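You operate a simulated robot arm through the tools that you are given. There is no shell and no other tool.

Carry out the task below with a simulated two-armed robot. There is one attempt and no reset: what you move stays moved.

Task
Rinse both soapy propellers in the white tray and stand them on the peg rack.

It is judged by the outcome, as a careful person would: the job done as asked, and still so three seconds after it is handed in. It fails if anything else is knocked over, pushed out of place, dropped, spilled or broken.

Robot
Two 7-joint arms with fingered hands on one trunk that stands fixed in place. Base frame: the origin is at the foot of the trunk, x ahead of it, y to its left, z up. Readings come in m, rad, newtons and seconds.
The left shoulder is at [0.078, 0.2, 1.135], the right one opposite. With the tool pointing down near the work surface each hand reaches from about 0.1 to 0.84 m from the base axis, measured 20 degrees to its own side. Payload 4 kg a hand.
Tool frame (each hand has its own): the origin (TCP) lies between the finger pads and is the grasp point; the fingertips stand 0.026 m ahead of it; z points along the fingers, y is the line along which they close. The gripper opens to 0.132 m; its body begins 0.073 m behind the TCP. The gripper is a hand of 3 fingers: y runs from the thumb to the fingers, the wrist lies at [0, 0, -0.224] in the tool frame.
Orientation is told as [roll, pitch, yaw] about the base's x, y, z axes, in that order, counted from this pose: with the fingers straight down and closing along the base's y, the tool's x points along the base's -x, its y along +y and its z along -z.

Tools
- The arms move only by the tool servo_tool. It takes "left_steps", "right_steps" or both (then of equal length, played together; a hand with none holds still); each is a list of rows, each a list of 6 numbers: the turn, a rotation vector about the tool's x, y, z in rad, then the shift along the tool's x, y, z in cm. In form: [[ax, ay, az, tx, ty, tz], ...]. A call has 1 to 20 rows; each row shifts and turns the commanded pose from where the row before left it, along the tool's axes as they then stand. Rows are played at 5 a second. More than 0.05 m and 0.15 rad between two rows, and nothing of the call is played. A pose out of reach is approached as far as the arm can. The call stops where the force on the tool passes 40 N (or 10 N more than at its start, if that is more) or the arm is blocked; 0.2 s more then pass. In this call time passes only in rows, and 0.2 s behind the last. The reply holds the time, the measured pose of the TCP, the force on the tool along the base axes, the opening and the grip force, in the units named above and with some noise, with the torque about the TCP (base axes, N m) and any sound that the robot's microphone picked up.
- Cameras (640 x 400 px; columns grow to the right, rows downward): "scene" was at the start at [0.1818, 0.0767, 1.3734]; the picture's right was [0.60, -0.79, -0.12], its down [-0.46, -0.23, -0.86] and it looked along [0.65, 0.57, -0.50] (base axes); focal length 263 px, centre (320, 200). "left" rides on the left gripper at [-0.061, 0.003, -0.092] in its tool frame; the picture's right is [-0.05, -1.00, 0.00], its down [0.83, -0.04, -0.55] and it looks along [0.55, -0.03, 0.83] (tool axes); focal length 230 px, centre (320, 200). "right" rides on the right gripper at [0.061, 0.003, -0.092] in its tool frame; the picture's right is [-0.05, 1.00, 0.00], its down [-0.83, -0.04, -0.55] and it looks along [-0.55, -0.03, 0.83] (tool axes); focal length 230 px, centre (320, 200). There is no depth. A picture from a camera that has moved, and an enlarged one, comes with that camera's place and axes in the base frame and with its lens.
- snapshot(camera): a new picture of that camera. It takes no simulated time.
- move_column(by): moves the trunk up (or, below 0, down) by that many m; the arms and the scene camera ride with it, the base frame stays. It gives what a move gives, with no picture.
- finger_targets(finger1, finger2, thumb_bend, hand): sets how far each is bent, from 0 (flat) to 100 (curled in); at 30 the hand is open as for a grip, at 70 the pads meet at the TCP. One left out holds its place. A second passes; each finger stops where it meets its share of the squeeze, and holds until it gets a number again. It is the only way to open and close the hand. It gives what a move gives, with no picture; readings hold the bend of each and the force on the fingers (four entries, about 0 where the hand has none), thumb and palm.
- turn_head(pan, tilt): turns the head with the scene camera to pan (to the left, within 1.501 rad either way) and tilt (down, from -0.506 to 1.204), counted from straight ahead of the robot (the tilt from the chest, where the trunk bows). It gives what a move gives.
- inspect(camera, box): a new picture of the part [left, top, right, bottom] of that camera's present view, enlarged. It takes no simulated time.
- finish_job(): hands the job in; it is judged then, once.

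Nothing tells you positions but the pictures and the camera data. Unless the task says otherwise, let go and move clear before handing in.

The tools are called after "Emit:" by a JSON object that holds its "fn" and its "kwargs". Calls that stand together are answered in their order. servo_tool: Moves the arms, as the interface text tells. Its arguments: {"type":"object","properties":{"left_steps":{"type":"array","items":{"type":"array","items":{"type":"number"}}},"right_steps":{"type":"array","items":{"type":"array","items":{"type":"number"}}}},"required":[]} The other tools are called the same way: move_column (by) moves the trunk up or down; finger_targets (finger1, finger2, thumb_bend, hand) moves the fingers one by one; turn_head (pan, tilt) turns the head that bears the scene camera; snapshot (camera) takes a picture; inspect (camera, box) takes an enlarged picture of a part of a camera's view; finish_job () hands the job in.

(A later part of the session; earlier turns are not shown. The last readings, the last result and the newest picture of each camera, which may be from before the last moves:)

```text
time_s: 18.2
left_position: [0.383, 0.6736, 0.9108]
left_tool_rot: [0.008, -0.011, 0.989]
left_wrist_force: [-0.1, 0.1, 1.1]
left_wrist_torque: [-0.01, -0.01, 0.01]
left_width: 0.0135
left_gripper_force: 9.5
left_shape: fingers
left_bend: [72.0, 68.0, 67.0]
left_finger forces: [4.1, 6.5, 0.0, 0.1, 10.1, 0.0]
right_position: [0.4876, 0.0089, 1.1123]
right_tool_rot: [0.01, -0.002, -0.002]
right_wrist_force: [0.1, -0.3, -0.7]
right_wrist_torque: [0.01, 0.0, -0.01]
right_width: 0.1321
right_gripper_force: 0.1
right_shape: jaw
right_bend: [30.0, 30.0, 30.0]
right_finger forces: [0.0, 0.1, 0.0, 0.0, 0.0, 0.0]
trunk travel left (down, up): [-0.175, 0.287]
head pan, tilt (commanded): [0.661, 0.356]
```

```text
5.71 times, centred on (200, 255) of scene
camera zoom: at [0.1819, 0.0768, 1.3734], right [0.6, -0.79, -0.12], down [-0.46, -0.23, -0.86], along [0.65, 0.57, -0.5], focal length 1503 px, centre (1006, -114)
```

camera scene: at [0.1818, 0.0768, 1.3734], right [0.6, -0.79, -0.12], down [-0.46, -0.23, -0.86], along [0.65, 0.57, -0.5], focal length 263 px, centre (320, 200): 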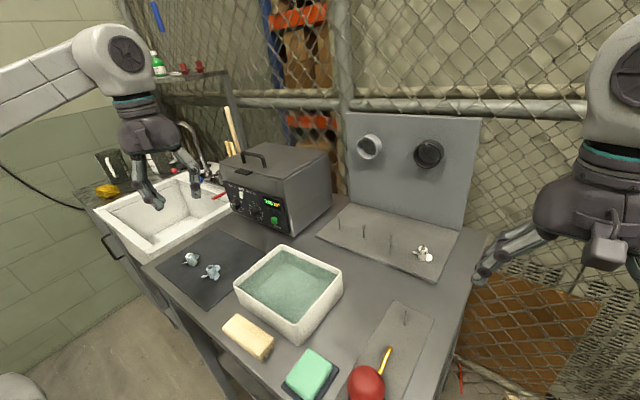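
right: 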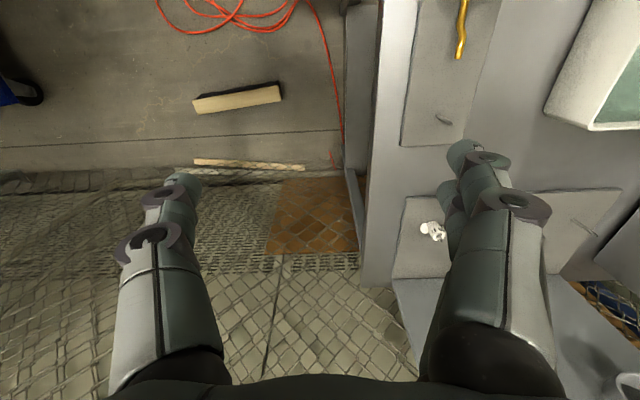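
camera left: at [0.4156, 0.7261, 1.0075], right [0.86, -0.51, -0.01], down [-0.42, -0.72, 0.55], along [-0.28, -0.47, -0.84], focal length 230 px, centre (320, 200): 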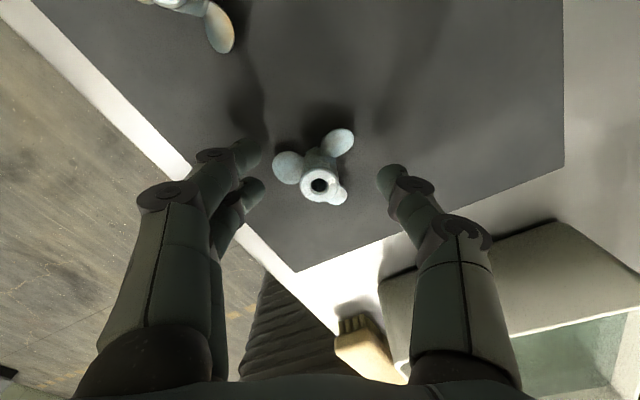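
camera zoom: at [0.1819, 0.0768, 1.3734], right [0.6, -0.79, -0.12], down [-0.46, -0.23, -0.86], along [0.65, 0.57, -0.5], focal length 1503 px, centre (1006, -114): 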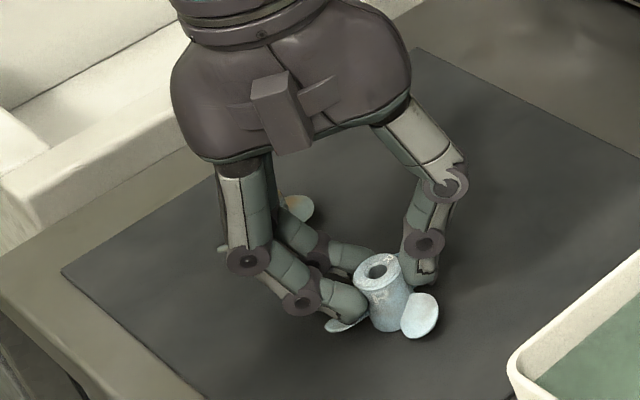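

All three fingers now hold (about 4, 6.5 and 10 N). I'll lift slowly and check that the propeller comes up upright and doesn't slip.

Emit:
{"fn": "servo_tool", "kwargs": {"left_steps": [[0, 0, 0, 0, 0, -0.5], [0, 0, 0, 0, 0, -1.0], [0, 0, 0, 0, 0, -1.5], [0, 0, 0, 0, 0, -1.5], [0, 0, 0, 0, 0, -1.0], [0, 0, 0, 0, 0, 0]]}}

Emit:
{"fn": "inspect", "kwargs": {"camera": "left", "box": [220, 120, 420, 245]}}

Emit:
{"fn": "inspect", "kwargs": {"camera": "scene", "box": [150, 200, 250, 270]}}

```text
time_s: 19.6
left_position: [0.3853, 0.6728, 0.9658]
left_tool_rot: [0.008, -0.008, 0.991]
left_wrist_force: [-0.3, -0.4, 1.0]
left_wrist_torque: [0.0, -0.01, -0.05]
left_width: 0.0132
left_gripper_force: 10.3
left_shape: fingers
left_bend: [72.0, 69.0, 67.0]
left_finger forces: [4.2, 6.5, 0.0, 0.1, 10.0, 0.0]
right_position: [0.4873, 0.0077, 1.111]
right_tool_rot: [0.012, -0.001, -0.003]
right_wrist_force: [-0.4, 0.0, 0.5]
right_wrist_torque: [0.02, 0.04, 0.0]
right_width: 0.1319
right_gripper_force: 0.0
right_shape: jaw
right_bend: [30.0, 30.0, 30.0]
right_finger forces: [0.1, 0.1, 0.0, 0.1, 0.1, 0.0]
trunk travel left (down, up): [-0.175, 0.287]
head pan, tilt (commanded): [0.661, 0.356]
```

```text
3.20 times, centred on (320, 182) of left
camera zoom: at [0.416, 0.7245, 1.0597], right [0.86, -0.51, -0.01], down [-0.42, -0.72, 0.55], along [-0.28, -0.47, -0.84], focal length 736 px, centre (320, 256)
```

zoom: 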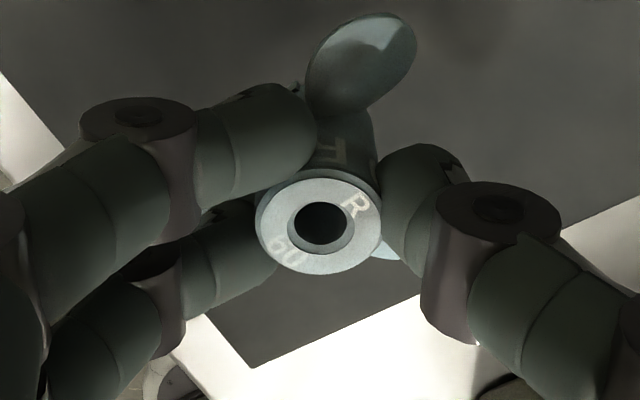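

```text
5.71 times, centred on (200, 235) of scene
camera zoom: at [0.182, 0.0769, 1.3733], right [0.6, -0.79, -0.12], down [-0.46, -0.23, -0.86], along [0.65, 0.57, -0.5], focal length 1503 px, centre (1006, 0)
```

zoom: 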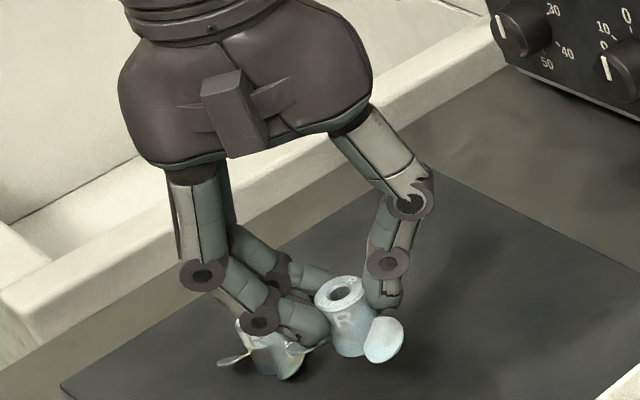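

The propeller lifted cleanly and kept its pose in the hand. I'll raise it above the tray rim (about z 0.935) and carry it over the tray.

Emit:
{"fn": "servo_tool", "kwargs": {"left_steps": [[0, 0, 0, 0, 0, -1.6], [0, 0, 0, 0, 0, -1.6], [0, 0, 0, 0, 0, -1.6], [0, 0, 0, 0, 0, -1.6], [0, 0, 0, 1.73, -1.79, 0], [0, 0, 0, 1.73, -1.79, 0], [0, 0, 0, 1.73, -1.79, 0], [0, 0, 0, 1.73, -1.79, 0], [0, 0, 0, 1.73, -1.79, 0], [0, 0, 0, 1.73, -1.79, 0], [0, 0, 0, 1.73, -1.79, 0], [0, 0, 0, 1.73, -1.79, 0], [0, 0, 0, 1.73, -1.79, 0], [0, 0, 0, 1.73, -1.79, 0], [0, 0, 0, 0, 0, 0]]}}

Emit:
{"fn": "snapshot", "kwargs": {"camera": "left"}}

Emit:
{"fn": "snapshot", "kwargs": {"camera": "scene"}}

```text
time_s: 22.8
left_position: [0.4387, 0.4302, 1.0261]
left_tool_rot: [0.005, -0.009, 0.991]
left_wrist_force: [-1.0, 0.6, 0.7]
left_wrist_torque: [0.02, 0.04, 0.0]
left_width: 0.0132
left_gripper_force: 10.3
left_shape: fingers
left_bend: [72.0, 69.0, 67.0]
left_finger forces: [4.4, 6.3, 0.1, 0.0, 9.8, 0.1]
right_position: [0.4868, 0.0094, 1.1119]
right_tool_rot: [0.01, -0.003, -0.002]
right_wrist_force: [0.1, 0.0, -0.3]
right_wrist_torque: [-0.03, -0.02, 0.01]
right_width: 0.1317
right_gripper_force: 0.0
right_shape: jaw
right_bend: [30.0, 30.0, 30.0]
right_finger forces: [0.0, 0.0, 0.1, 0.1, 0.0, 0.0]
trunk travel left (down, up): [-0.175, 0.287]
head pan, tilt (commanded): [0.661, 0.356]
```

```text
taken
camera left: at [0.47, 0.4818, 1.1207], right [0.86, -0.51, 0.0], down [-0.42, -0.72, 0.55], along [-0.28, -0.47, -0.84], focal length 230 px, centre (320, 200)
```

left: 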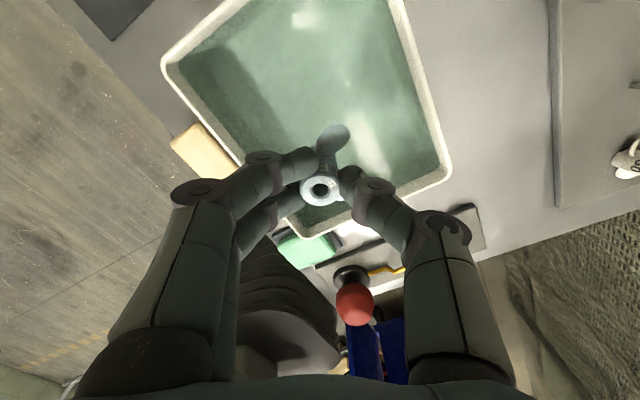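

```text
taken
camera scene: at [0.1815, 0.0772, 1.3734], right [0.6, -0.79, -0.12], down [-0.46, -0.23, -0.86], along [0.65, 0.57, -0.5], focal length 263 px, centre (320, 200)
```

scene: 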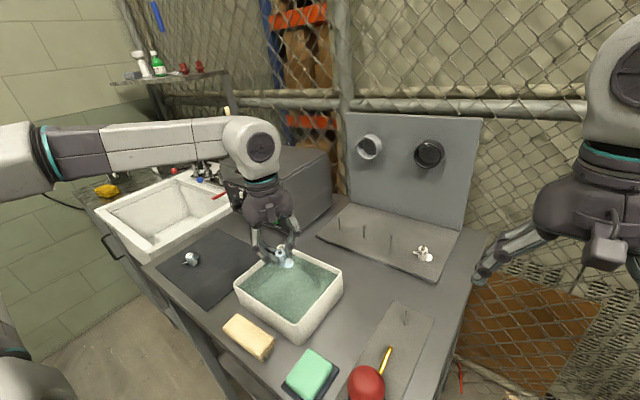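

The tray spans about x 0.37–0.52 and y 0.34–0.53, and the propeller is over its centre. The spread knuckles need room, so I'll yaw back to 0 so the fingers close along the tray's longer side before dipping.

Emit:
{"fn": "servo_tool", "kwargs": {"left_steps": [[0, 0, 0.124, 0, 0, 0], [0, 0, 0.124, 0, 0, 0], [0, 0, 0.124, 0, 0, 0], [0, 0, 0.124, 0, 0, 0], [0, 0, 0.124, 0, 0, 0], [0, 0, 0.124, 0, 0, 0], [0, 0, 0.124, 0, 0, 0], [0, 0, 0.122, 0, 0, 0], [0, 0, 0, 0, 0, 0]]}}

Emit:
{"fn": "snapshot", "kwargs": {"camera": "left"}}

Emit:
{"fn": "inspect", "kwargs": {"camera": "scene", "box": [220, 190, 360, 350]}}

```text
time_s: 24.8
left_position: [0.4374, 0.4277, 1.0268]
left_tool_rot: [0.009, 0.0, -0.004]
left_wrist_force: [0.2, -0.2, 0.1]
left_wrist_torque: [0.01, -0.02, 0.02]
left_width: 0.0129
left_gripper_force: 10.3
left_shape: fingers
left_bend: [72.0, 69.0, 67.0]
left_finger forces: [4.3, 6.3, 0.0, 0.1, 9.7, 0.0]
right_position: [0.4882, 0.0092, 1.112]
right_tool_rot: [0.011, -0.003, -0.003]
right_wrist_force: [-0.8, -1.0, -0.1]
right_wrist_torque: [0.0, 0.01, 0.0]
right_width: 0.1317
right_gripper_force: 0.0
right_shape: jaw
right_bend: [30.0, 30.0, 30.0]
right_finger forces: [0.1, 0.0, 0.0, 0.0, 0.1, 0.0]
trunk travel left (down, up): [-0.175, 0.287]
head pan, tilt (commanded): [0.661, 0.356]
```

```text
taken
camera left: at [0.4991, 0.4302, 1.1194], right [0.05, -1.0, -0.01], down [-0.83, -0.05, 0.55], along [-0.55, -0.02, -0.83], focal length 230 px, centre (320, 200)
```

left: 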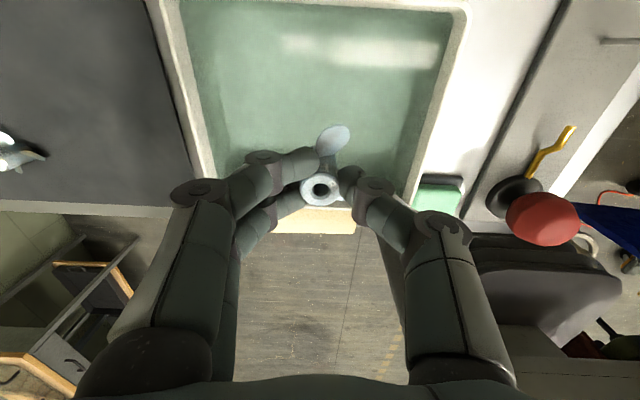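

```text
2.50 times, centred on (290, 270) of scene
camera zoom: at [0.1819, 0.0768, 1.3734], right [0.6, -0.79, -0.12], down [-0.46, -0.23, -0.86], along [0.65, 0.57, -0.5], focal length 658 px, centre (395, 25)
```

zoom: 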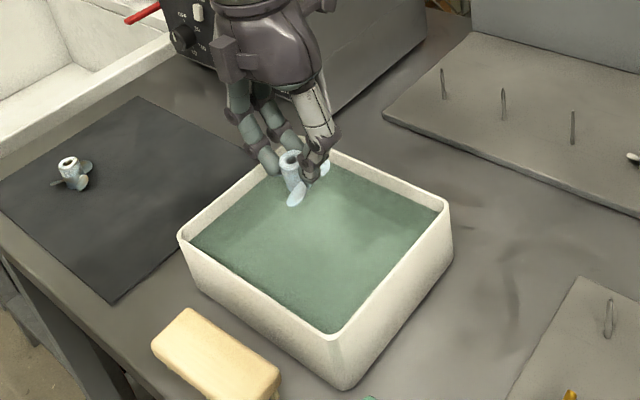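

The hand is aligned with the tray and the water surface looks about 1.3 cm below the rim (z ≈ 0.922). I'll centre over the tray and lower the propeller until it's fully under water but clear of the floor.

Emit:
{"fn": "servo_tool", "kwargs": {"left_steps": [[0, 0, 0, -0.4, 0.3, 0.5], [0, 0, 0, -0.35, 0.3, 1.5], [0, 0, 0, 0, 0, 1.5], [0, 0, 0, 0, 0, 1.5], [0, 0, 0, 0, 0, 1.2], [0, 0, 0, 0, 0, 1.0], [0, 0, 0, 0, 0, 0.8], [0, 0, 0, 0, 0, 0.8], [0, 0, 0, 0, 0, 0.6], [0, 0, 0, 0, 0, 0]]}}

Emit:
{"fn": "snapshot", "kwargs": {"camera": "left"}}

Emit:
{"fn": "inspect", "kwargs": {"camera": "scene", "box": [220, 190, 360, 350]}}

```text
time_s: 27.0
left_position: [0.4428, 0.4354, 0.9341]
left_tool_rot: [0.011, -0.001, -0.002]
left_wrist_force: [-0.7, -0.4, -0.6]
left_wrist_torque: [0.02, -0.01, 0.0]
left_width: 0.013
left_gripper_force: 10.3
left_shape: fingers
left_bend: [72.0, 69.0, 67.0]
left_finger forces: [4.5, 6.3, 0.1, 0.0, 9.7, 0.0]
right_position: [0.488, 0.0097, 1.1108]
right_tool_rot: [0.011, -0.002, -0.002]
right_wrist_force: [0.5, 0.0, 0.1]
right_wrist_torque: [0.01, 0.02, -0.01]
right_width: 0.1321
right_gripper_force: 0.1
right_shape: jaw
right_bend: [30.0, 30.0, 30.0]
right_finger forces: [0.1, 0.0, 0.0, 0.0, 0.0, 0.1]
trunk travel left (down, up): [-0.175, 0.287]
head pan, tilt (commanded): [0.661, 0.356]
```

```text
taken
camera left: at [0.5046, 0.4378, 1.0257], right [0.05, -1.0, -0.01], down [-0.83, -0.05, 0.55], along [-0.55, -0.02, -0.83], focal length 230 px, centre (320, 200)
```

left: 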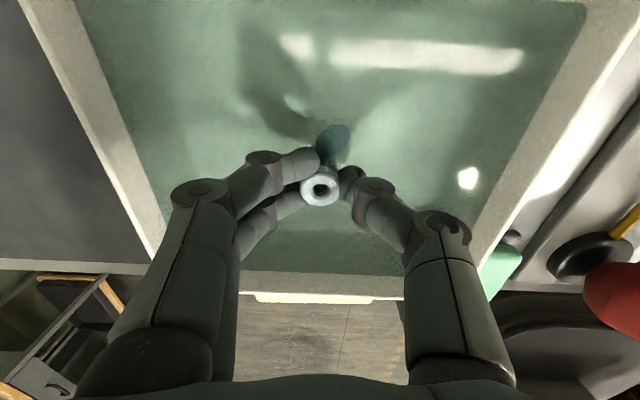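

```text
2.50 times, centred on (290, 270) of scene
camera zoom: at [0.1818, 0.0767, 1.3734], right [0.6, -0.79, -0.12], down [-0.46, -0.23, -0.86], along [0.65, 0.57, -0.5], focal length 658 px, centre (395, 25)
```

zoom: 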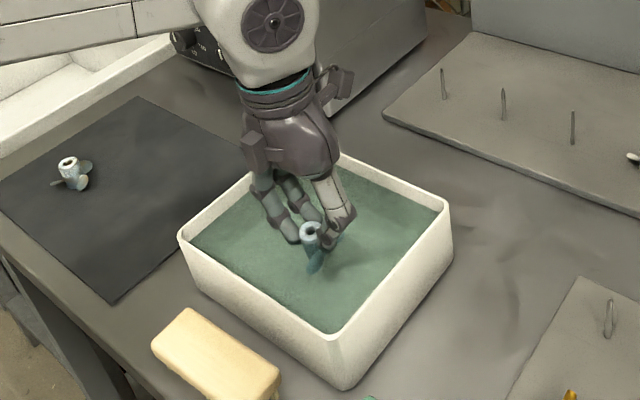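

Emit:
{"fn": "inspect", "kwargs": {"camera": "left", "box": [260, 110, 380, 230]}}

Emit:
{"fn": "inspect", "kwargs": {"camera": "scene", "box": [260, 240, 330, 290]}}

```text
3.33 times, centred on (320, 170) of left
camera zoom: at [0.5046, 0.4378, 1.0257], right [0.05, -1.0, -0.01], down [-0.83, -0.05, 0.55], along [-0.55, -0.02, -0.83], focal length 767 px, centre (320, 300)
```

zoom: 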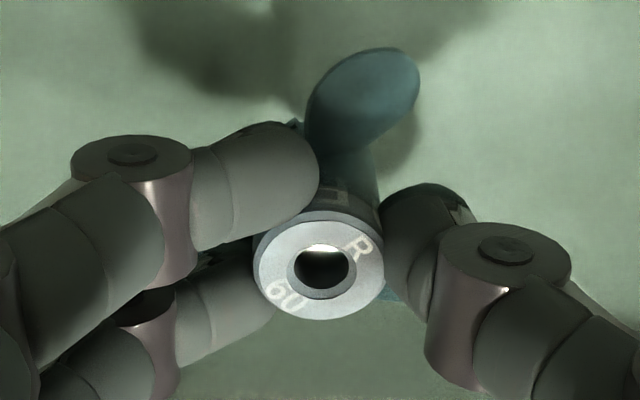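

```text
8.00 times, centred on (295, 265) of scene
camera zoom: at [0.1818, 0.0767, 1.3734], right [0.6, -0.79, -0.12], down [-0.46, -0.23, -0.86], along [0.65, 0.57, -0.5], focal length 2104 px, centre (520, -320)
```

zoom: 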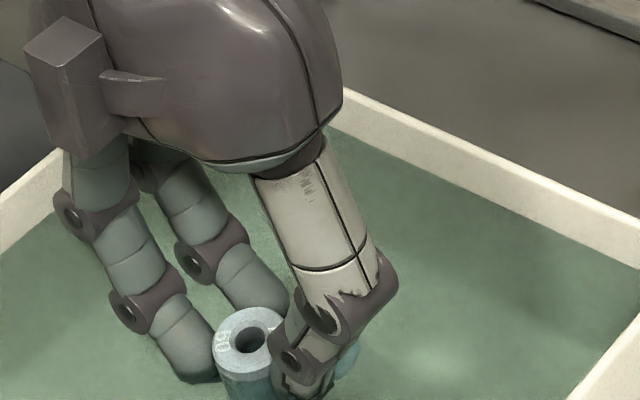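

About 8 mm of the hub is still above water, so the surface is near z 0.912. I'll lower another 14 mm in small steps, watching the force for contact with the floor.

Emit:
{"fn": "servo_tool", "kwargs": {"left_steps": [[0, 0, 0, 0, 0, 0.4], [0, 0, 0, 0, 0, 0.4], [0, 0, 0, 0, 0, 0.3], [0, 0, 0, 0, 0, 0.3], [0, 0, 0, 0, 0, 0]]}}

Emit:
{"fn": "inspect", "kwargs": {"camera": "left", "box": [260, 110, 380, 230]}}

Emit:
{"fn": "inspect", "kwargs": {"camera": "scene", "box": [250, 240, 340, 300]}}

```text
time_s: 28.2
left_position: [0.4447, 0.4356, 0.9189]
left_tool_rot: [0.01, -0.003, 0.0]
left_wrist_force: [-0.3, 0.3, 1.0]
left_wrist_torque: [0.03, -0.03, -0.01]
left_width: 0.013
left_gripper_force: 10.1
left_shape: fingers
left_bend: [72.0, 69.0, 67.0]
left_finger forces: [4.4, 6.3, 0.0, 0.0, 9.7, 0.0]
right_position: [0.4873, 0.009, 1.1107]
right_tool_rot: [0.011, -0.002, -0.002]
right_wrist_force: [0.6, 0.3, 0.5]
right_wrist_torque: [0.03, 0.0, -0.01]
right_width: 0.1319
right_gripper_force: 0.0
right_shape: jaw
right_bend: [30.0, 30.0, 30.0]
right_finger forces: [0.1, 0.0, 0.0, 0.1, 0.1, 0.0]
trunk travel left (down, up): [-0.175, 0.287]
head pan, tilt (commanded): [0.661, 0.356]
```

```text
3.33 times, centred on (320, 170) of left
camera zoom: at [0.506, 0.4377, 1.0115], right [0.05, -1.0, -0.01], down [-0.83, -0.05, 0.55], along [-0.55, -0.02, -0.83], focal length 767 px, centre (320, 300)
```

zoom: 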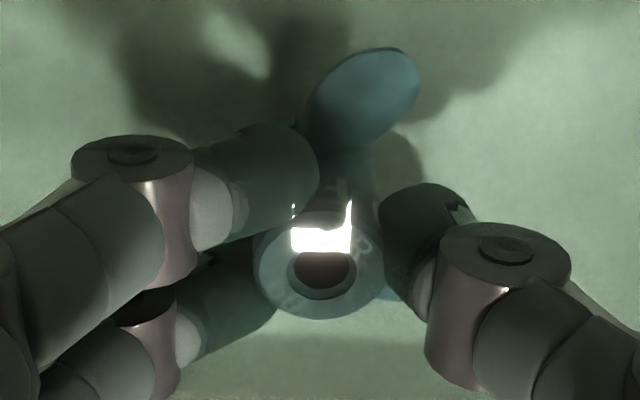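

```text
6.67 times, centred on (295, 270) of scene
camera zoom: at [0.1818, 0.0768, 1.3734], right [0.6, -0.79, -0.12], down [-0.46, -0.23, -0.86], along [0.65, 0.57, -0.5], focal length 1753 px, centre (487, -267)
```

zoom: 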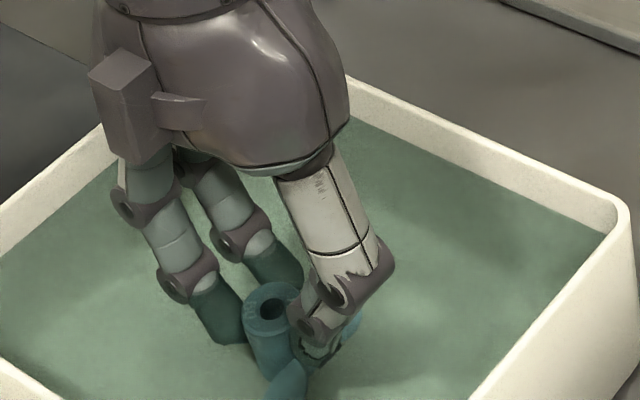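

The propeller is fully submerged with no floor contact. I'll swish it gently back and forth along x within the tray for several seconds.

Emit:
{"fn": "servo_tool", "kwargs": {"left_steps": [[0, 0, 0, 0.9, 0, 0], [0, 0, 0, 1.2, 0, 0], [0, 0, 0, -0.9, 0, 0], [0, 0, 0, -1.2, 0, 0], [0, 0, 0, -1.2, 0, 0], [0, 0, 0, -0.9, 0, 0], [0, 0, 0, 0.9, 0, 0], [0, 0, 0, 1.2, 0, 0], [0, 0, 0, 1.2, 0, 0], [0, 0, 0, 0.9, 0, 0], [0, 0, 0, -0.9, 0, 0], [0, 0, 0, -1.2, 0, 0], [0, 0, 0, -1.2, 0, 0], [0, 0, 0, -0.9, 0, 0], [0, 0, 0, 0.9, 0, 0], [0, 0, 0, 1.2, 0, 0], [0, 0, 0, 1.2, 0, 0], [0, 0, 0, 0.9, 0, 0], [0, 0, 0, -0.9, 0, 0], [0, 0, 0, -1.2, 0, 0]]}}

Emit:
{"fn": "snapshot", "kwargs": {"camera": "left"}}

Emit:
{"fn": "inspect", "kwargs": {"camera": "left", "box": [260, 110, 380, 230]}}

Emit:
{"fn": "inspect", "kwargs": {"camera": "scene", "box": [220, 190, 360, 350]}}

```text
time_s: 32.4
left_position: [0.4447, 0.4374, 0.9177]
left_tool_rot: [0.013, -0.003, 0.001]
left_wrist_force: [-0.1, -0.4, -0.1]
left_wrist_torque: [-0.03, -0.04, -0.02]
left_width: 0.0125
left_gripper_force: 9.7
left_shape: fingers
left_bend: [72.0, 69.0, 67.0]
left_finger forces: [3.7, 5.8, 0.0, 0.0, 9.4, 0.0]
right_position: [0.489, 0.0095, 1.1102]
right_tool_rot: [0.011, 0.0, -0.002]
right_wrist_force: [-0.7, 0.1, 0.6]
right_wrist_torque: [0.01, 0.0, 0.0]
right_width: 0.132
right_gripper_force: 0.1
right_shape: jaw
right_bend: [30.0, 30.0, 30.0]
right_finger forces: [0.1, 0.1, 0.1, 0.1, 0.1, 0.1]
trunk travel left (down, up): [-0.175, 0.287]
head pan, tilt (commanded): [0.661, 0.356]
```

```text
taken
camera left: at [0.5066, 0.4401, 1.011], right [0.05, -1.0, -0.01], down [-0.83, -0.05, 0.55], along [-0.55, -0.02, -0.83], focal length 230 px, centre (320, 200)
```

left: 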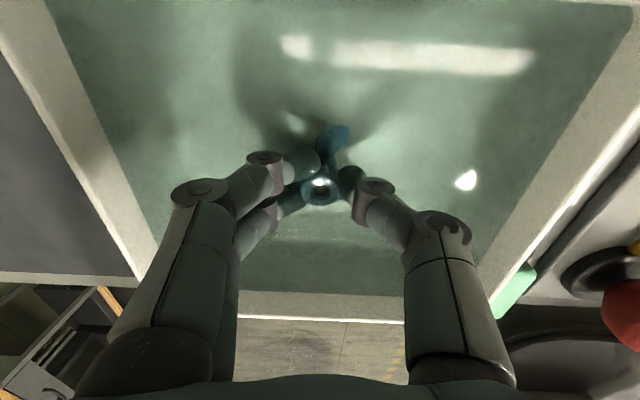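

```text
3.33 times, centred on (320, 170) of left
camera zoom: at [0.5066, 0.4401, 1.011], right [0.05, -1.0, -0.01], down [-0.83, -0.05, 0.55], along [-0.55, -0.02, -0.83], focal length 767 px, centre (320, 300)
```

zoom: 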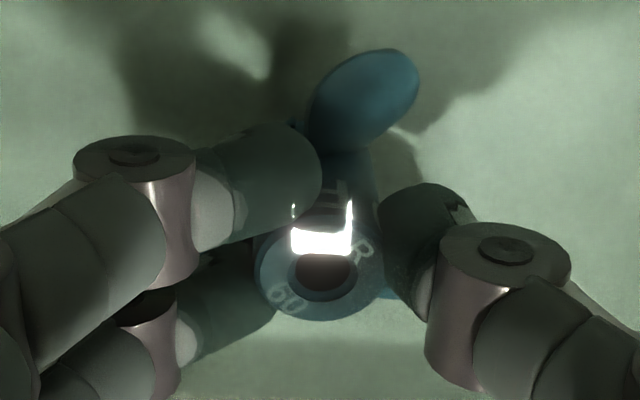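

```text
2.50 times, centred on (290, 270) of scene
camera zoom: at [0.1828, 0.0775, 1.3731], right [0.6, -0.79, -0.12], down [-0.46, -0.23, -0.86], along [0.65, 0.57, -0.5], focal length 658 px, centre (395, 25)
```

zoom: 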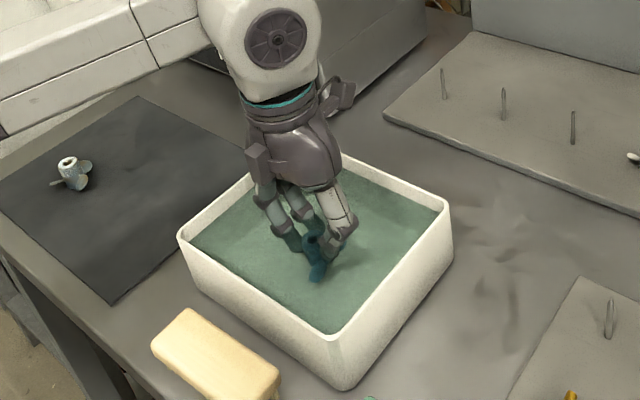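

The propeller's colour has turned from soapy pale to a deeper blue, so the soap is coming off. I'll keep swishing a while longer and check again.

Emit:
{"fn": "servo_tool", "kwargs": {"left_steps": [[0, 0, 0, 0.9, 0, 0], [0, 0, 0, 1.2, 0, 0], [0, 0, 0, -0.9, 0, 0], [0, 0, 0, -1.2, 0, 0], [0, 0, 0, -1.2, 0, 0], [0, 0, 0, -0.9, 0, 0], [0, 0, 0, 0.9, 0, 0], [0, 0, 0, 1.2, 0, 0], [0, 0, 0, 1.2, 0, 0], [0, 0, 0, 0.9, 0, 0], [0, 0, 0, -0.9, 0, 0], [0, 0, 0, -1.2, 0, 0], [0, 0, 0, -1.2, 0, 0], [0, 0, 0, -0.9, 0, 0], [0, 0, 0, 0.9, 0, 0], [0, 0, 0, 1.2, 0, 0], [0, 0, 0, 1.2, 0, 0], [0, 0, 0, 0.9, 0, 0], [0, 0, 0, -0.9, 0, 0], [0, 0, 0, -1.2, 0, 0]]}}

Emit:
{"fn": "inspect", "kwargs": {"camera": "left", "box": [260, 110, 380, 230]}}

Emit:
{"fn": "inspect", "kwargs": {"camera": "scene", "box": [250, 240, 340, 300]}}

```text
time_s: 36.6
left_position: [0.4408, 0.4366, 0.9181]
left_tool_rot: [0.011, 0.0, 0.001]
left_wrist_force: [1.6, -0.3, -0.3]
left_wrist_torque: [-0.03, -0.01, 0.0]
left_width: 0.0124
left_gripper_force: 8.5
left_shape: fingers
left_bend: [72.0, 69.0, 67.0]
left_finger forces: [3.3, 5.5, 0.0, 0.0, 9.0, 0.1]
right_position: [0.4873, 0.009, 1.1118]
right_tool_rot: [0.009, -0.001, -0.001]
right_wrist_force: [0.2, 0.4, 0.7]
right_wrist_torque: [0.0, -0.03, 0.01]
right_width: 0.1321
right_gripper_force: 0.1
right_shape: jaw
right_bend: [30.0, 30.0, 30.0]
right_finger forces: [0.1, 0.0, 0.0, 0.1, 0.1, 0.1]
trunk travel left (down, up): [-0.175, 0.287]
head pan, tilt (commanded): [0.661, 0.356]
```

```text
3.33 times, centred on (320, 170) of left
camera zoom: at [0.5027, 0.4385, 1.0112], right [0.05, -1.0, -0.01], down [-0.83, -0.05, 0.56], along [-0.55, -0.02, -0.83], focal length 767 px, centre (320, 300)
```

zoom: 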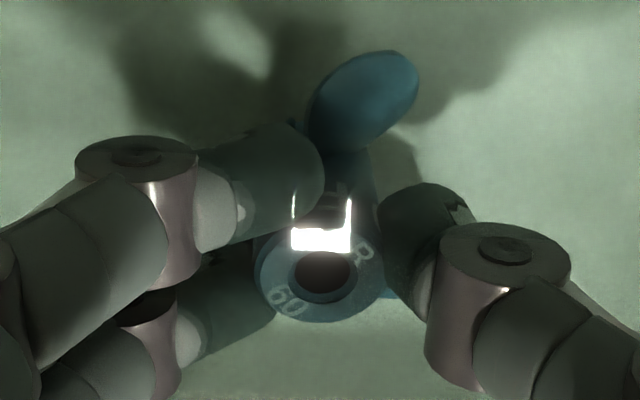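

```text
6.67 times, centred on (295, 270) of scene
camera zoom: at [0.1826, 0.0773, 1.3732], right [0.6, -0.79, -0.12], down [-0.46, -0.23, -0.86], along [0.65, 0.57, -0.5], focal length 1753 px, centre (487, -267)
```

zoom: 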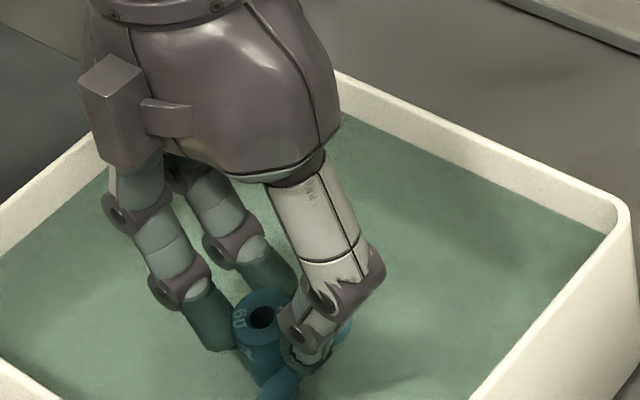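

The propeller is now clearly blue; grip force fell slightly, so I'll refresh the squeeze, then raise it just above the water to inspect whether any soap remains.

Emit:
{"fn": "finger_targets", "kwargs": {"hand": "left", "finger1": 75, "finger2": 73, "thumb_bend": 73}}

Emit:
{"fn": "servo_tool", "kwargs": {"left_steps": [[0, 0, 0, -0.2, 0, -0.8], [0, 0, 0, 0, 0, -0.8], [0, 0, 0, 0, 0, -0.8], [0, 0, 0, 0, 0, -0.8], [0, 0, 0, 0, 0, -0.8], [0, 0, 0, 0, 0, 0], [0, 0, 0, 0, 0, 0]]}}

Emit:
{"fn": "inspect", "kwargs": {"camera": "left", "box": [260, 110, 380, 230]}}

Emit:
{"fn": "inspect", "kwargs": {"camera": "scene", "box": [250, 230, 340, 290]}}

```text
time_s: 37.6
left_position: [0.4408, 0.4357, 0.919]
left_tool_rot: [0.01, 0.0, 0.001]
left_wrist_force: [-0.6, 0.4, -0.7]
left_wrist_torque: [0.02, 0.01, -0.02]
left_width: 0.0118
left_gripper_force: 10.8
left_shape: fingers
left_bend: [73.0, 70.0, 67.0]
left_finger forces: [4.7, 7.1, 0.1, 0.1, 10.9, 0.0]
right_position: [0.487, 0.0082, 1.111]
right_tool_rot: [0.01, -0.003, -0.003]
right_wrist_force: [0.0, -0.4, -0.7]
right_wrist_torque: [0.04, 0.03, -0.02]
right_width: 0.132
right_gripper_force: 0.2
right_shape: jaw
right_bend: [30.0, 30.0, 30.0]
right_finger forces: [0.0, 0.1, 0.0, 0.1, 0.0, 0.0]
trunk travel left (down, up): [-0.175, 0.287]
head pan, tilt (commanded): [0.661, 0.356]
```

```text
time_s: 39.2
left_position: [0.4463, 0.4344, 0.9568]
left_tool_rot: [0.01, -0.002, -0.003]
left_wrist_force: [0.3, -1.0, 0.4]
left_wrist_torque: [-0.01, 0.03, 0.0]
left_width: 0.0121
left_gripper_force: 11.7
left_shape: fingers
left_bend: [73.0, 70.0, 67.0]
left_finger forces: [4.7, 7.0, 0.0, 0.1, 10.8, 0.0]
right_position: [0.4868, 0.0094, 1.1108]
right_tool_rot: [0.012, -0.003, 0.0]
right_wrist_force: [-0.1, -0.3, -0.2]
right_wrist_torque: [-0.02, 0.0, -0.02]
right_width: 0.1321
right_gripper_force: 0.2
right_shape: jaw
right_bend: [30.0, 30.0, 30.0]
right_finger forces: [0.0, 0.0, 0.1, 0.0, 0.0, 0.0]
trunk travel left (down, up): [-0.175, 0.287]
head pan, tilt (commanded): [0.661, 0.356]
```

```text
3.33 times, centred on (320, 170) of left
camera zoom: at [0.5077, 0.4365, 1.0503], right [0.05, -1.0, -0.01], down [-0.83, -0.05, 0.55], along [-0.55, -0.02, -0.83], focal length 767 px, centre (320, 300)
```

zoom: 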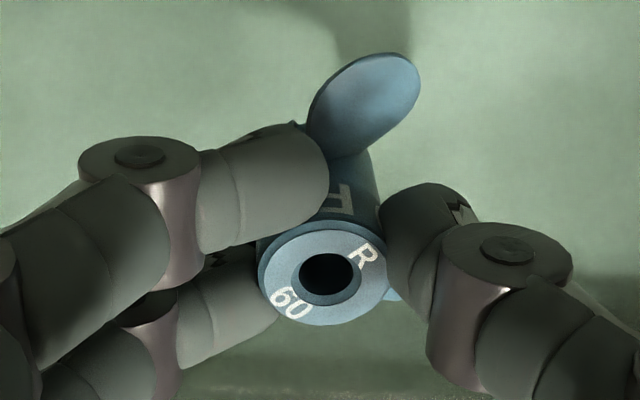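

```text
6.67 times, centred on (295, 260) of scene
camera zoom: at [0.1819, 0.0767, 1.3733], right [0.6, -0.79, -0.12], down [-0.46, -0.23, -0.86], along [0.65, 0.57, -0.5], focal length 1753 px, centre (487, -200)
```

zoom: 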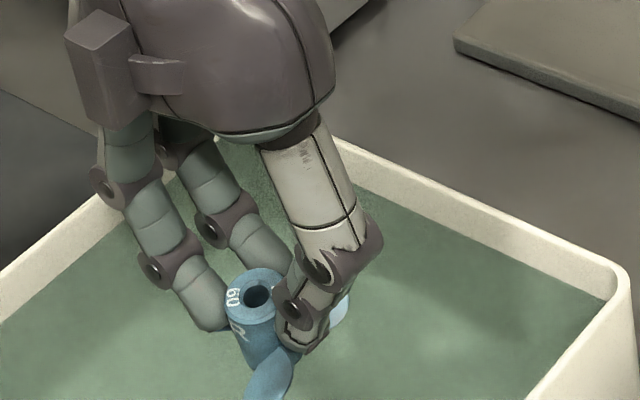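

It looks clean and blue above water. For thoroughness I'll dip once more with a short swish, then lift out and let it drain over the tray.

Emit:
{"fn": "servo_tool", "kwargs": {"left_steps": [[0, 0, 0, 0, 0, 0.9], [0, 0, 0, 0, 0, 0.9], [0, 0, 0, 0, 0, 0.9], [0, 0, 0, 0, 0, 0.9], [0, 0, 0, 0.8, 0, 0.1], [0, 0, 0, 1.0, 0, 0], [0, 0, 0, -0.8, 0, 0], [0, 0, 0, -1.0, 0, 0], [0, 0, 0, -1.0, 0, 0], [0, 0, 0, -0.8, 0, 0], [0, 0, 0, 0.8, 0, 0], [0, 0, 0, 1.0, 0, 0], [0, 0, 0, 1.0, 0, 0], [0, 0, 0, 0.8, 0, 0], [0, 0, 0, -0.8, 0, 0], [0, 0, 0, -1.0, 0, -0.7], [0, 0, 0, 0, 0, -0.9], [0, 0, 0, 0, 0, -1.0], [0, 0, 0, 0, 0, -1.0], [0, 0, 0, 0, 0, -1.0]]}}

Emit:
{"fn": "inspect", "kwargs": {"camera": "left", "box": [260, 110, 380, 230]}}

Emit:
{"fn": "inspect", "kwargs": {"camera": "scene", "box": [250, 230, 340, 290]}}

```text
time_s: 43.4
left_position: [0.4423, 0.4353, 0.9681]
left_tool_rot: [0.011, -0.002, 0.0]
left_wrist_force: [0.4, 0.3, 0.6]
left_wrist_torque: [-0.01, -0.01, 0.0]
left_width: 0.0116
left_gripper_force: 11.1
left_shape: fingers
left_bend: [73.0, 70.0, 68.0]
left_finger forces: [4.1, 6.7, 0.1, 0.0, 10.5, 0.0]
right_position: [0.4866, 0.0091, 1.1106]
right_tool_rot: [0.012, -0.003, -0.003]
right_wrist_force: [0.2, 0.4, -0.1]
right_wrist_torque: [-0.02, -0.02, 0.0]
right_width: 0.1317
right_gripper_force: 0.0
right_shape: jaw
right_bend: [30.0, 30.0, 30.0]
right_finger forces: [0.0, 0.0, 0.1, 0.1, 0.1, 0.0]
trunk travel left (down, up): [-0.175, 0.287]
head pan, tilt (commanded): [0.661, 0.356]
```

```text
3.33 times, centred on (320, 170) of left
camera zoom: at [0.5055, 0.4385, 1.0609], right [0.05, -1.0, -0.01], down [-0.83, -0.05, 0.55], along [-0.55, -0.02, -0.83], focal length 767 px, centre (320, 300)
```

zoom: 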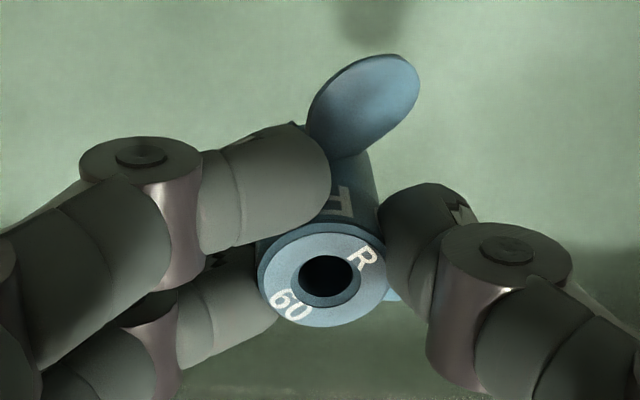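

```text
6.67 times, centred on (295, 260) of scene
camera zoom: at [0.1815, 0.0765, 1.3735], right [0.6, -0.79, -0.12], down [-0.46, -0.23, -0.86], along [0.65, 0.57, -0.5], focal length 1753 px, centre (487, -200)
```

zoom: 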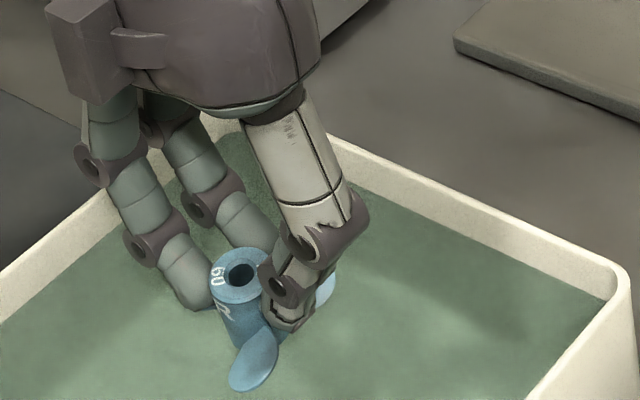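

The propeller is clean, upright and firmly held. I'll let it drain, lift to about z 1.03, and yaw back to +57° so the hand's camera stays away from the rings on the back panel.

Emit:
{"fn": "servo_tool", "kwargs": {"left_steps": [[0, 0, 0, 0, 0, 0], [0, 0, 0, 0, 0, 0], [0, 0, 0, 0, 0, 0], [0, 0, 0, 0, 0, 0], [0, 0, 0, 0, 0, -1.3], [0, 0, 0, 0, 0, -1.3], [0, 0, 0, 0, 0, -1.3], [0, 0, 0, 0, 0, -1.3], [0, 0, 0, 0, 0, -1.3], [0, 0, -0.124, 0, 0, 0], [0, 0, -0.124, 0, 0, 0], [0, 0, -0.124, 0, 0, 0], [0, 0, -0.124, 0, 0, 0], [0, 0, -0.124, 0, 0, 0], [0, 0, -0.124, 0, 0, 0], [0, 0, -0.124, 0, 0, 0], [0, 0, -0.124, 0, 0, 0], [0, 0, 0, 0, 0, 0]]}}

Emit:
{"fn": "snapshot", "kwargs": {"camera": "left"}}

Emit:
{"fn": "snapshot", "kwargs": {"camera": "scene"}}

```text
time_s: 47.2
left_position: [0.4464, 0.4364, 1.0341]
left_tool_rot: [0.006, -0.012, 0.993]
left_wrist_force: [-0.4, 0.6, 0.4]
left_wrist_torque: [-0.01, 0.01, 0.0]
left_width: 0.0117
left_gripper_force: 10.6
left_shape: fingers
left_bend: [73.0, 70.0, 68.0]
left_finger forces: [3.9, 6.6, 0.1, 0.0, 10.5, 0.1]
right_position: [0.4861, 0.0091, 1.1111]
right_tool_rot: [0.01, -0.005, -0.004]
right_wrist_force: [-0.2, 0.1, 0.7]
right_wrist_torque: [-0.01, 0.0, -0.03]
right_width: 0.1319
right_gripper_force: 0.1
right_shape: jaw
right_bend: [30.0, 30.0, 30.0]
right_finger forces: [0.0, 0.1, 0.0, 0.0, 0.0, 0.0]
trunk travel left (down, up): [-0.175, 0.287]
head pan, tilt (commanded): [0.661, 0.356]
```

```text
taken
camera left: at [0.4777, 0.4875, 1.1263], right [0.86, -0.5, 0.0], down [-0.42, -0.73, 0.55], along [-0.28, -0.47, -0.84], focal length 230 px, centre (320, 200)
```

left: 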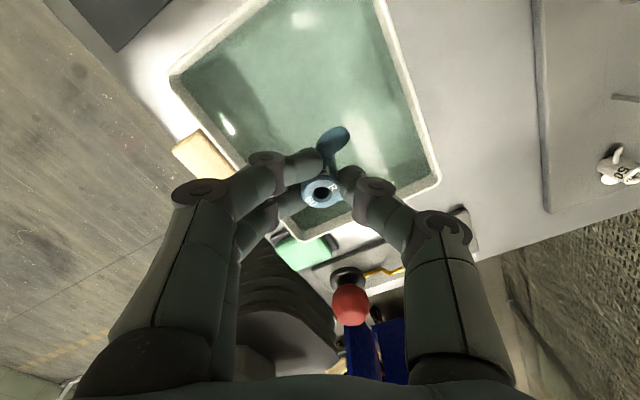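

```text
taken
camera scene: at [0.1819, 0.0768, 1.3733], right [0.6, -0.79, -0.12], down [-0.46, -0.23, -0.86], along [0.65, 0.57, -0.5], focal length 263 px, centre (320, 200)
```

scene: 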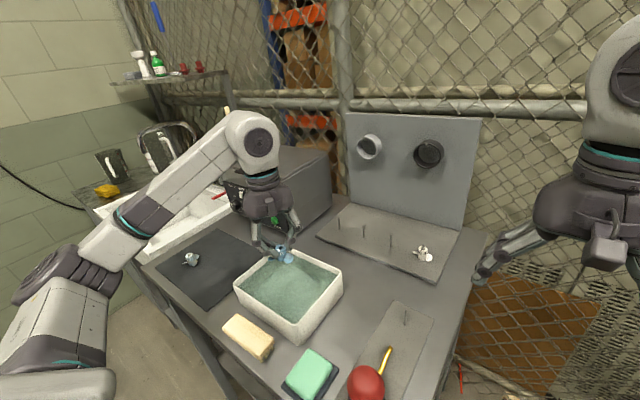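

The arm swung its elbow down with this yaw but nothing is touched. I'll carry the propeller toward the rack in steps, watching the arm.

Emit:
{"fn": "servo_tool", "kwargs": {"left_steps": [[0, 0, 0, -0.68, -1.87, -0.1], [0, 0, 0, -0.68, -1.87, -0.1], [0, 0, 0, -0.68, -1.87, -0.1], [0, 0, 0, -0.68, -1.87, -0.1], [0, 0, 0, -0.68, -1.87, -0.1], [0, 0, 0, -0.68, -1.87, -0.1], [0, 0, 0, -0.68, -1.87, -0.1], [0, 0, 0, -0.68, -1.87, -0.1], [0, 0, 0, 0, 0, 0]]}}

Emit:
{"fn": "snapshot", "kwargs": {"camera": "left"}}

Emit:
{"fn": "snapshot", "kwargs": {"camera": "scene"}}

```text
time_s: 49.2
left_position: [0.6047, 0.3978, 1.0417]
left_tool_rot: [0.005, -0.01, 0.992]
left_wrist_force: [-0.7, 0.0, -0.1]
left_wrist_torque: [0.0, -0.01, 0.02]
left_width: 0.0116
left_gripper_force: 11.0
left_shape: fingers
left_bend: [73.0, 70.0, 68.0]
left_finger forces: [4.2, 6.9, 0.1, 0.0, 10.4, 0.0]
right_position: [0.4878, 0.009, 1.1114]
right_tool_rot: [0.011, -0.002, -0.001]
right_wrist_force: [-0.2, 0.4, -0.6]
right_wrist_torque: [-0.02, -0.03, 0.03]
right_width: 0.1321
right_gripper_force: 0.0
right_shape: jaw
right_bend: [30.0, 30.0, 30.0]
right_finger forces: [0.0, 0.0, 0.0, 0.0, 0.0, 0.0]
trunk travel left (down, up): [-0.175, 0.287]
head pan, tilt (commanded): [0.661, 0.356]
```

```text
taken
camera left: at [0.6348, 0.4496, 1.1349], right [0.86, -0.5, 0.0], down [-0.42, -0.72, 0.55], along [-0.28, -0.47, -0.84], focal length 230 px, centre (320, 200)
```

left: 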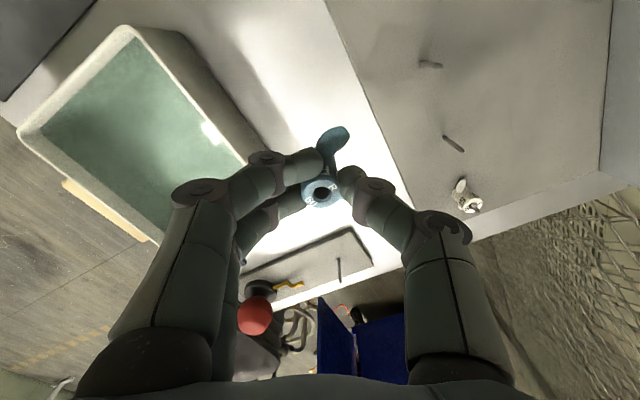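

```text
taken
camera scene: at [0.1815, 0.0772, 1.3734], right [0.6, -0.79, -0.12], down [-0.46, -0.23, -0.86], along [0.65, 0.57, -0.5], focal length 263 px, centre (320, 200)
```

scene: 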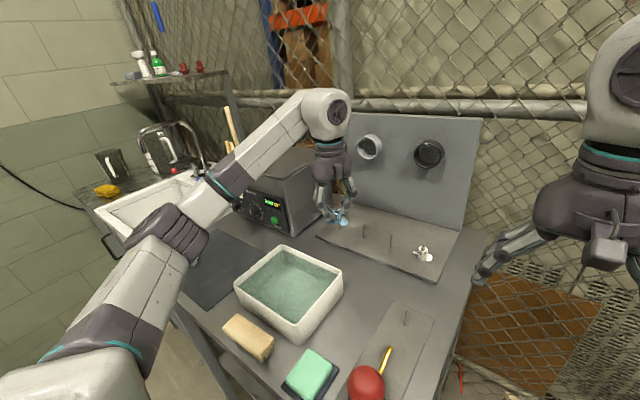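

The pegs are now in the hand camera's view. I'll zoom in to measure their bases and tips.

Emit:
{"fn": "inspect", "kwargs": {"camera": "left", "box": [400, 40, 500, 102]}}

Emit:
{"fn": "inspect", "kwargs": {"camera": "left", "box": [420, 120, 520, 220]}}

Emit:
{"fn": "inspect", "kwargs": {"camera": "scene", "box": [290, 170, 450, 280]}}

```text
6.40 times, centred on (450, 71) of left
camera zoom: at [0.6348, 0.4496, 1.1349], right [0.86, -0.5, 0.0], down [-0.42, -0.72, 0.55], along [-0.28, -0.47, -0.84], focal length 1472 px, centre (-512, 1026)
```

zoom: 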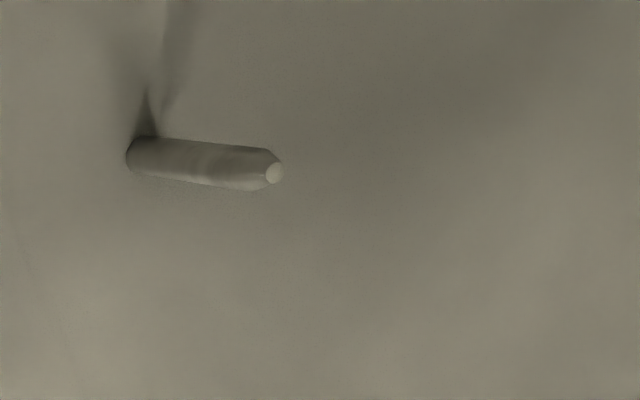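

```text
4.00 times, centred on (470, 170) of left
camera zoom: at [0.6348, 0.4496, 1.1349], right [0.86, -0.5, 0.0], down [-0.42, -0.72, 0.55], along [-0.28, -0.47, -0.84], focal length 920 px, centre (-280, 320)
```

zoom: 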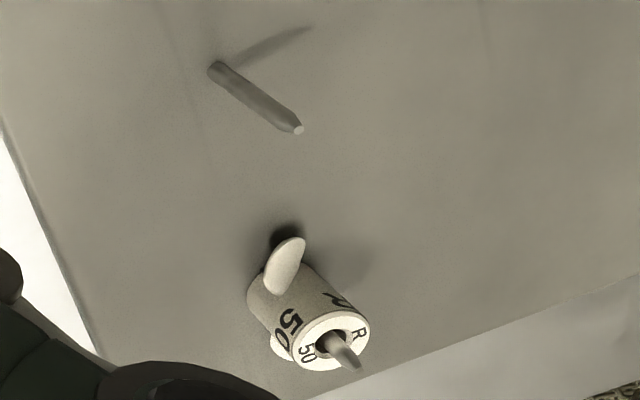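

```text
3.64 times, centred on (370, 225) of scene
camera zoom: at [0.1815, 0.0772, 1.3734], right [0.6, -0.79, -0.12], down [-0.46, -0.23, -0.86], along [0.65, 0.57, -0.5], focal length 956 px, centre (138, 109)
```

zoom: 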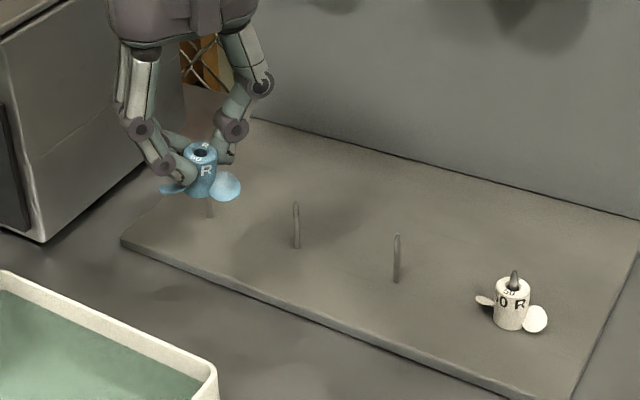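

Pegs measured: peg 2 at about (0.713, 0.391) and peg 3 at (0.714, 0.307), board top about z 0.875, tips about 0.92. I'll put propeller 60 on peg 2. First I'll check how the propeller sits in the hand.

Emit:
{"fn": "inspect", "kwargs": {"camera": "left", "box": [270, 110, 380, 230]}}

Emit:
{"fn": "inspect", "kwargs": {"camera": "scene", "box": [310, 190, 370, 240]}}

```text
3.33 times, centred on (325, 170) of left
camera zoom: at [0.6348, 0.4496, 1.1349], right [0.86, -0.5, 0.0], down [-0.42, -0.72, 0.55], along [-0.28, -0.47, -0.84], focal length 767 px, centre (303, 300)
```

zoom: 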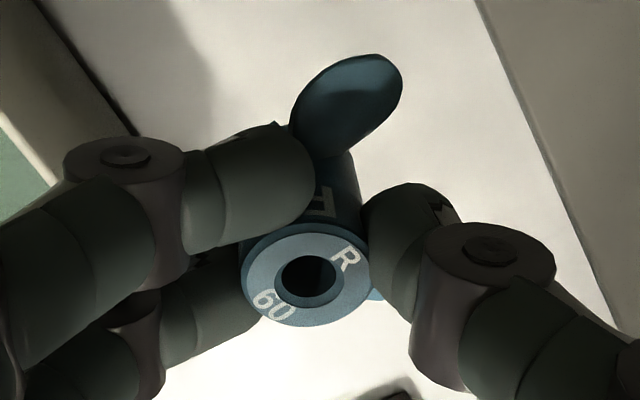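

```text
8.00 times, centred on (340, 215) of scene
camera zoom: at [0.1815, 0.0772, 1.3734], right [0.6, -0.79, -0.12], down [-0.46, -0.23, -0.86], along [0.65, 0.57, -0.5], focal length 2104 px, centre (160, 80)
```

zoom: 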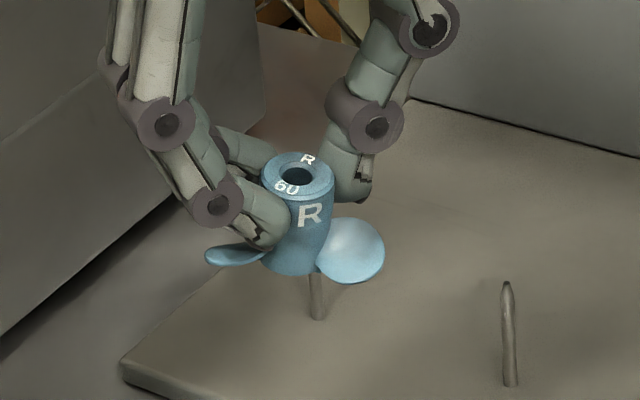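

The propeller sits well in the hand. I'll move over peg 2 at safe height and measure again from there.

Emit:
{"fn": "servo_tool", "kwargs": {"left_steps": [[0, 0, 0, -0.81, -1.35, 0], [0, 0, 0, -0.81, -1.35, 0], [0, 0, 0, -0.81, -1.35, 0], [0, 0, 0, -0.81, -1.35, 0], [0, 0, 0, -0.81, -1.35, 0], [0, 0, 0, -0.81, -1.35, 0], [0, 0, 0, -0.81, -1.37, 0], [0, 0, 0, 0, 0, 0]]}}

Emit:
{"fn": "snapshot", "kwargs": {"camera": "left"}}

Emit:
{"fn": "snapshot", "kwargs": {"camera": "scene"}}

Emit:
{"fn": "inspect", "kwargs": {"camera": "scene", "box": [320, 170, 440, 270]}}

```text
time_s: 51.0
left_position: [0.7128, 0.3948, 1.0392]
left_tool_rot: [0.005, -0.011, 0.99]
left_wrist_force: [0.6, -0.3, 0.5]
left_wrist_torque: [0.02, 0.03, -0.03]
left_width: 0.0117
left_gripper_force: 10.7
left_shape: fingers
left_bend: [73.0, 70.0, 68.0]
left_finger forces: [4.1, 6.7, 0.0, 0.0, 10.4, 0.1]
right_position: [0.4876, 0.0096, 1.1115]
right_tool_rot: [0.009, -0.001, -0.002]
right_wrist_force: [0.2, 0.4, 0.4]
right_wrist_torque: [0.02, 0.0, 0.0]
right_width: 0.1319
right_gripper_force: 0.1
right_shape: jaw
right_bend: [30.0, 30.0, 30.0]
right_finger forces: [0.0, 0.0, 0.0, 0.0, 0.0, 0.0]
trunk travel left (down, up): [-0.175, 0.287]
head pan, tilt (commanded): [0.661, 0.356]
```

```text
taken
camera left: at [0.7429, 0.4468, 1.1328], right [0.86, -0.5, -0.01], down [-0.42, -0.73, 0.55], along [-0.28, -0.47, -0.84], focal length 230 px, centre (320, 200)
```

left: 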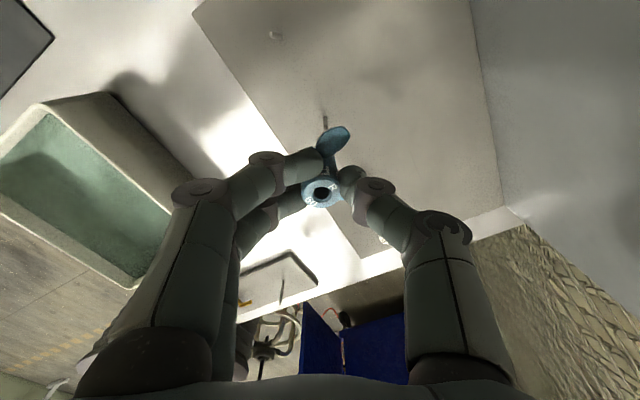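

```text
taken
camera scene: at [0.1818, 0.0771, 1.3734], right [0.6, -0.79, -0.12], down [-0.46, -0.23, -0.86], along [0.65, 0.57, -0.5], focal length 263 px, centre (320, 200)
```

scene: 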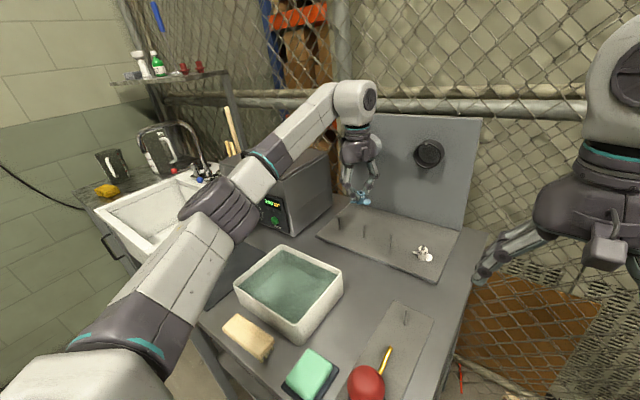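

```text
4.00 times, centred on (380, 220) of scene
camera zoom: at [0.1818, 0.0771, 1.3734], right [0.6, -0.79, -0.12], down [-0.46, -0.23, -0.86], along [0.65, 0.57, -0.5], focal length 1052 px, centre (80, 120)
```

zoom: 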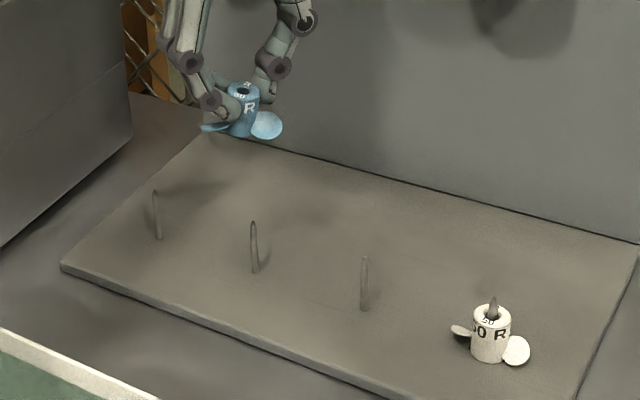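

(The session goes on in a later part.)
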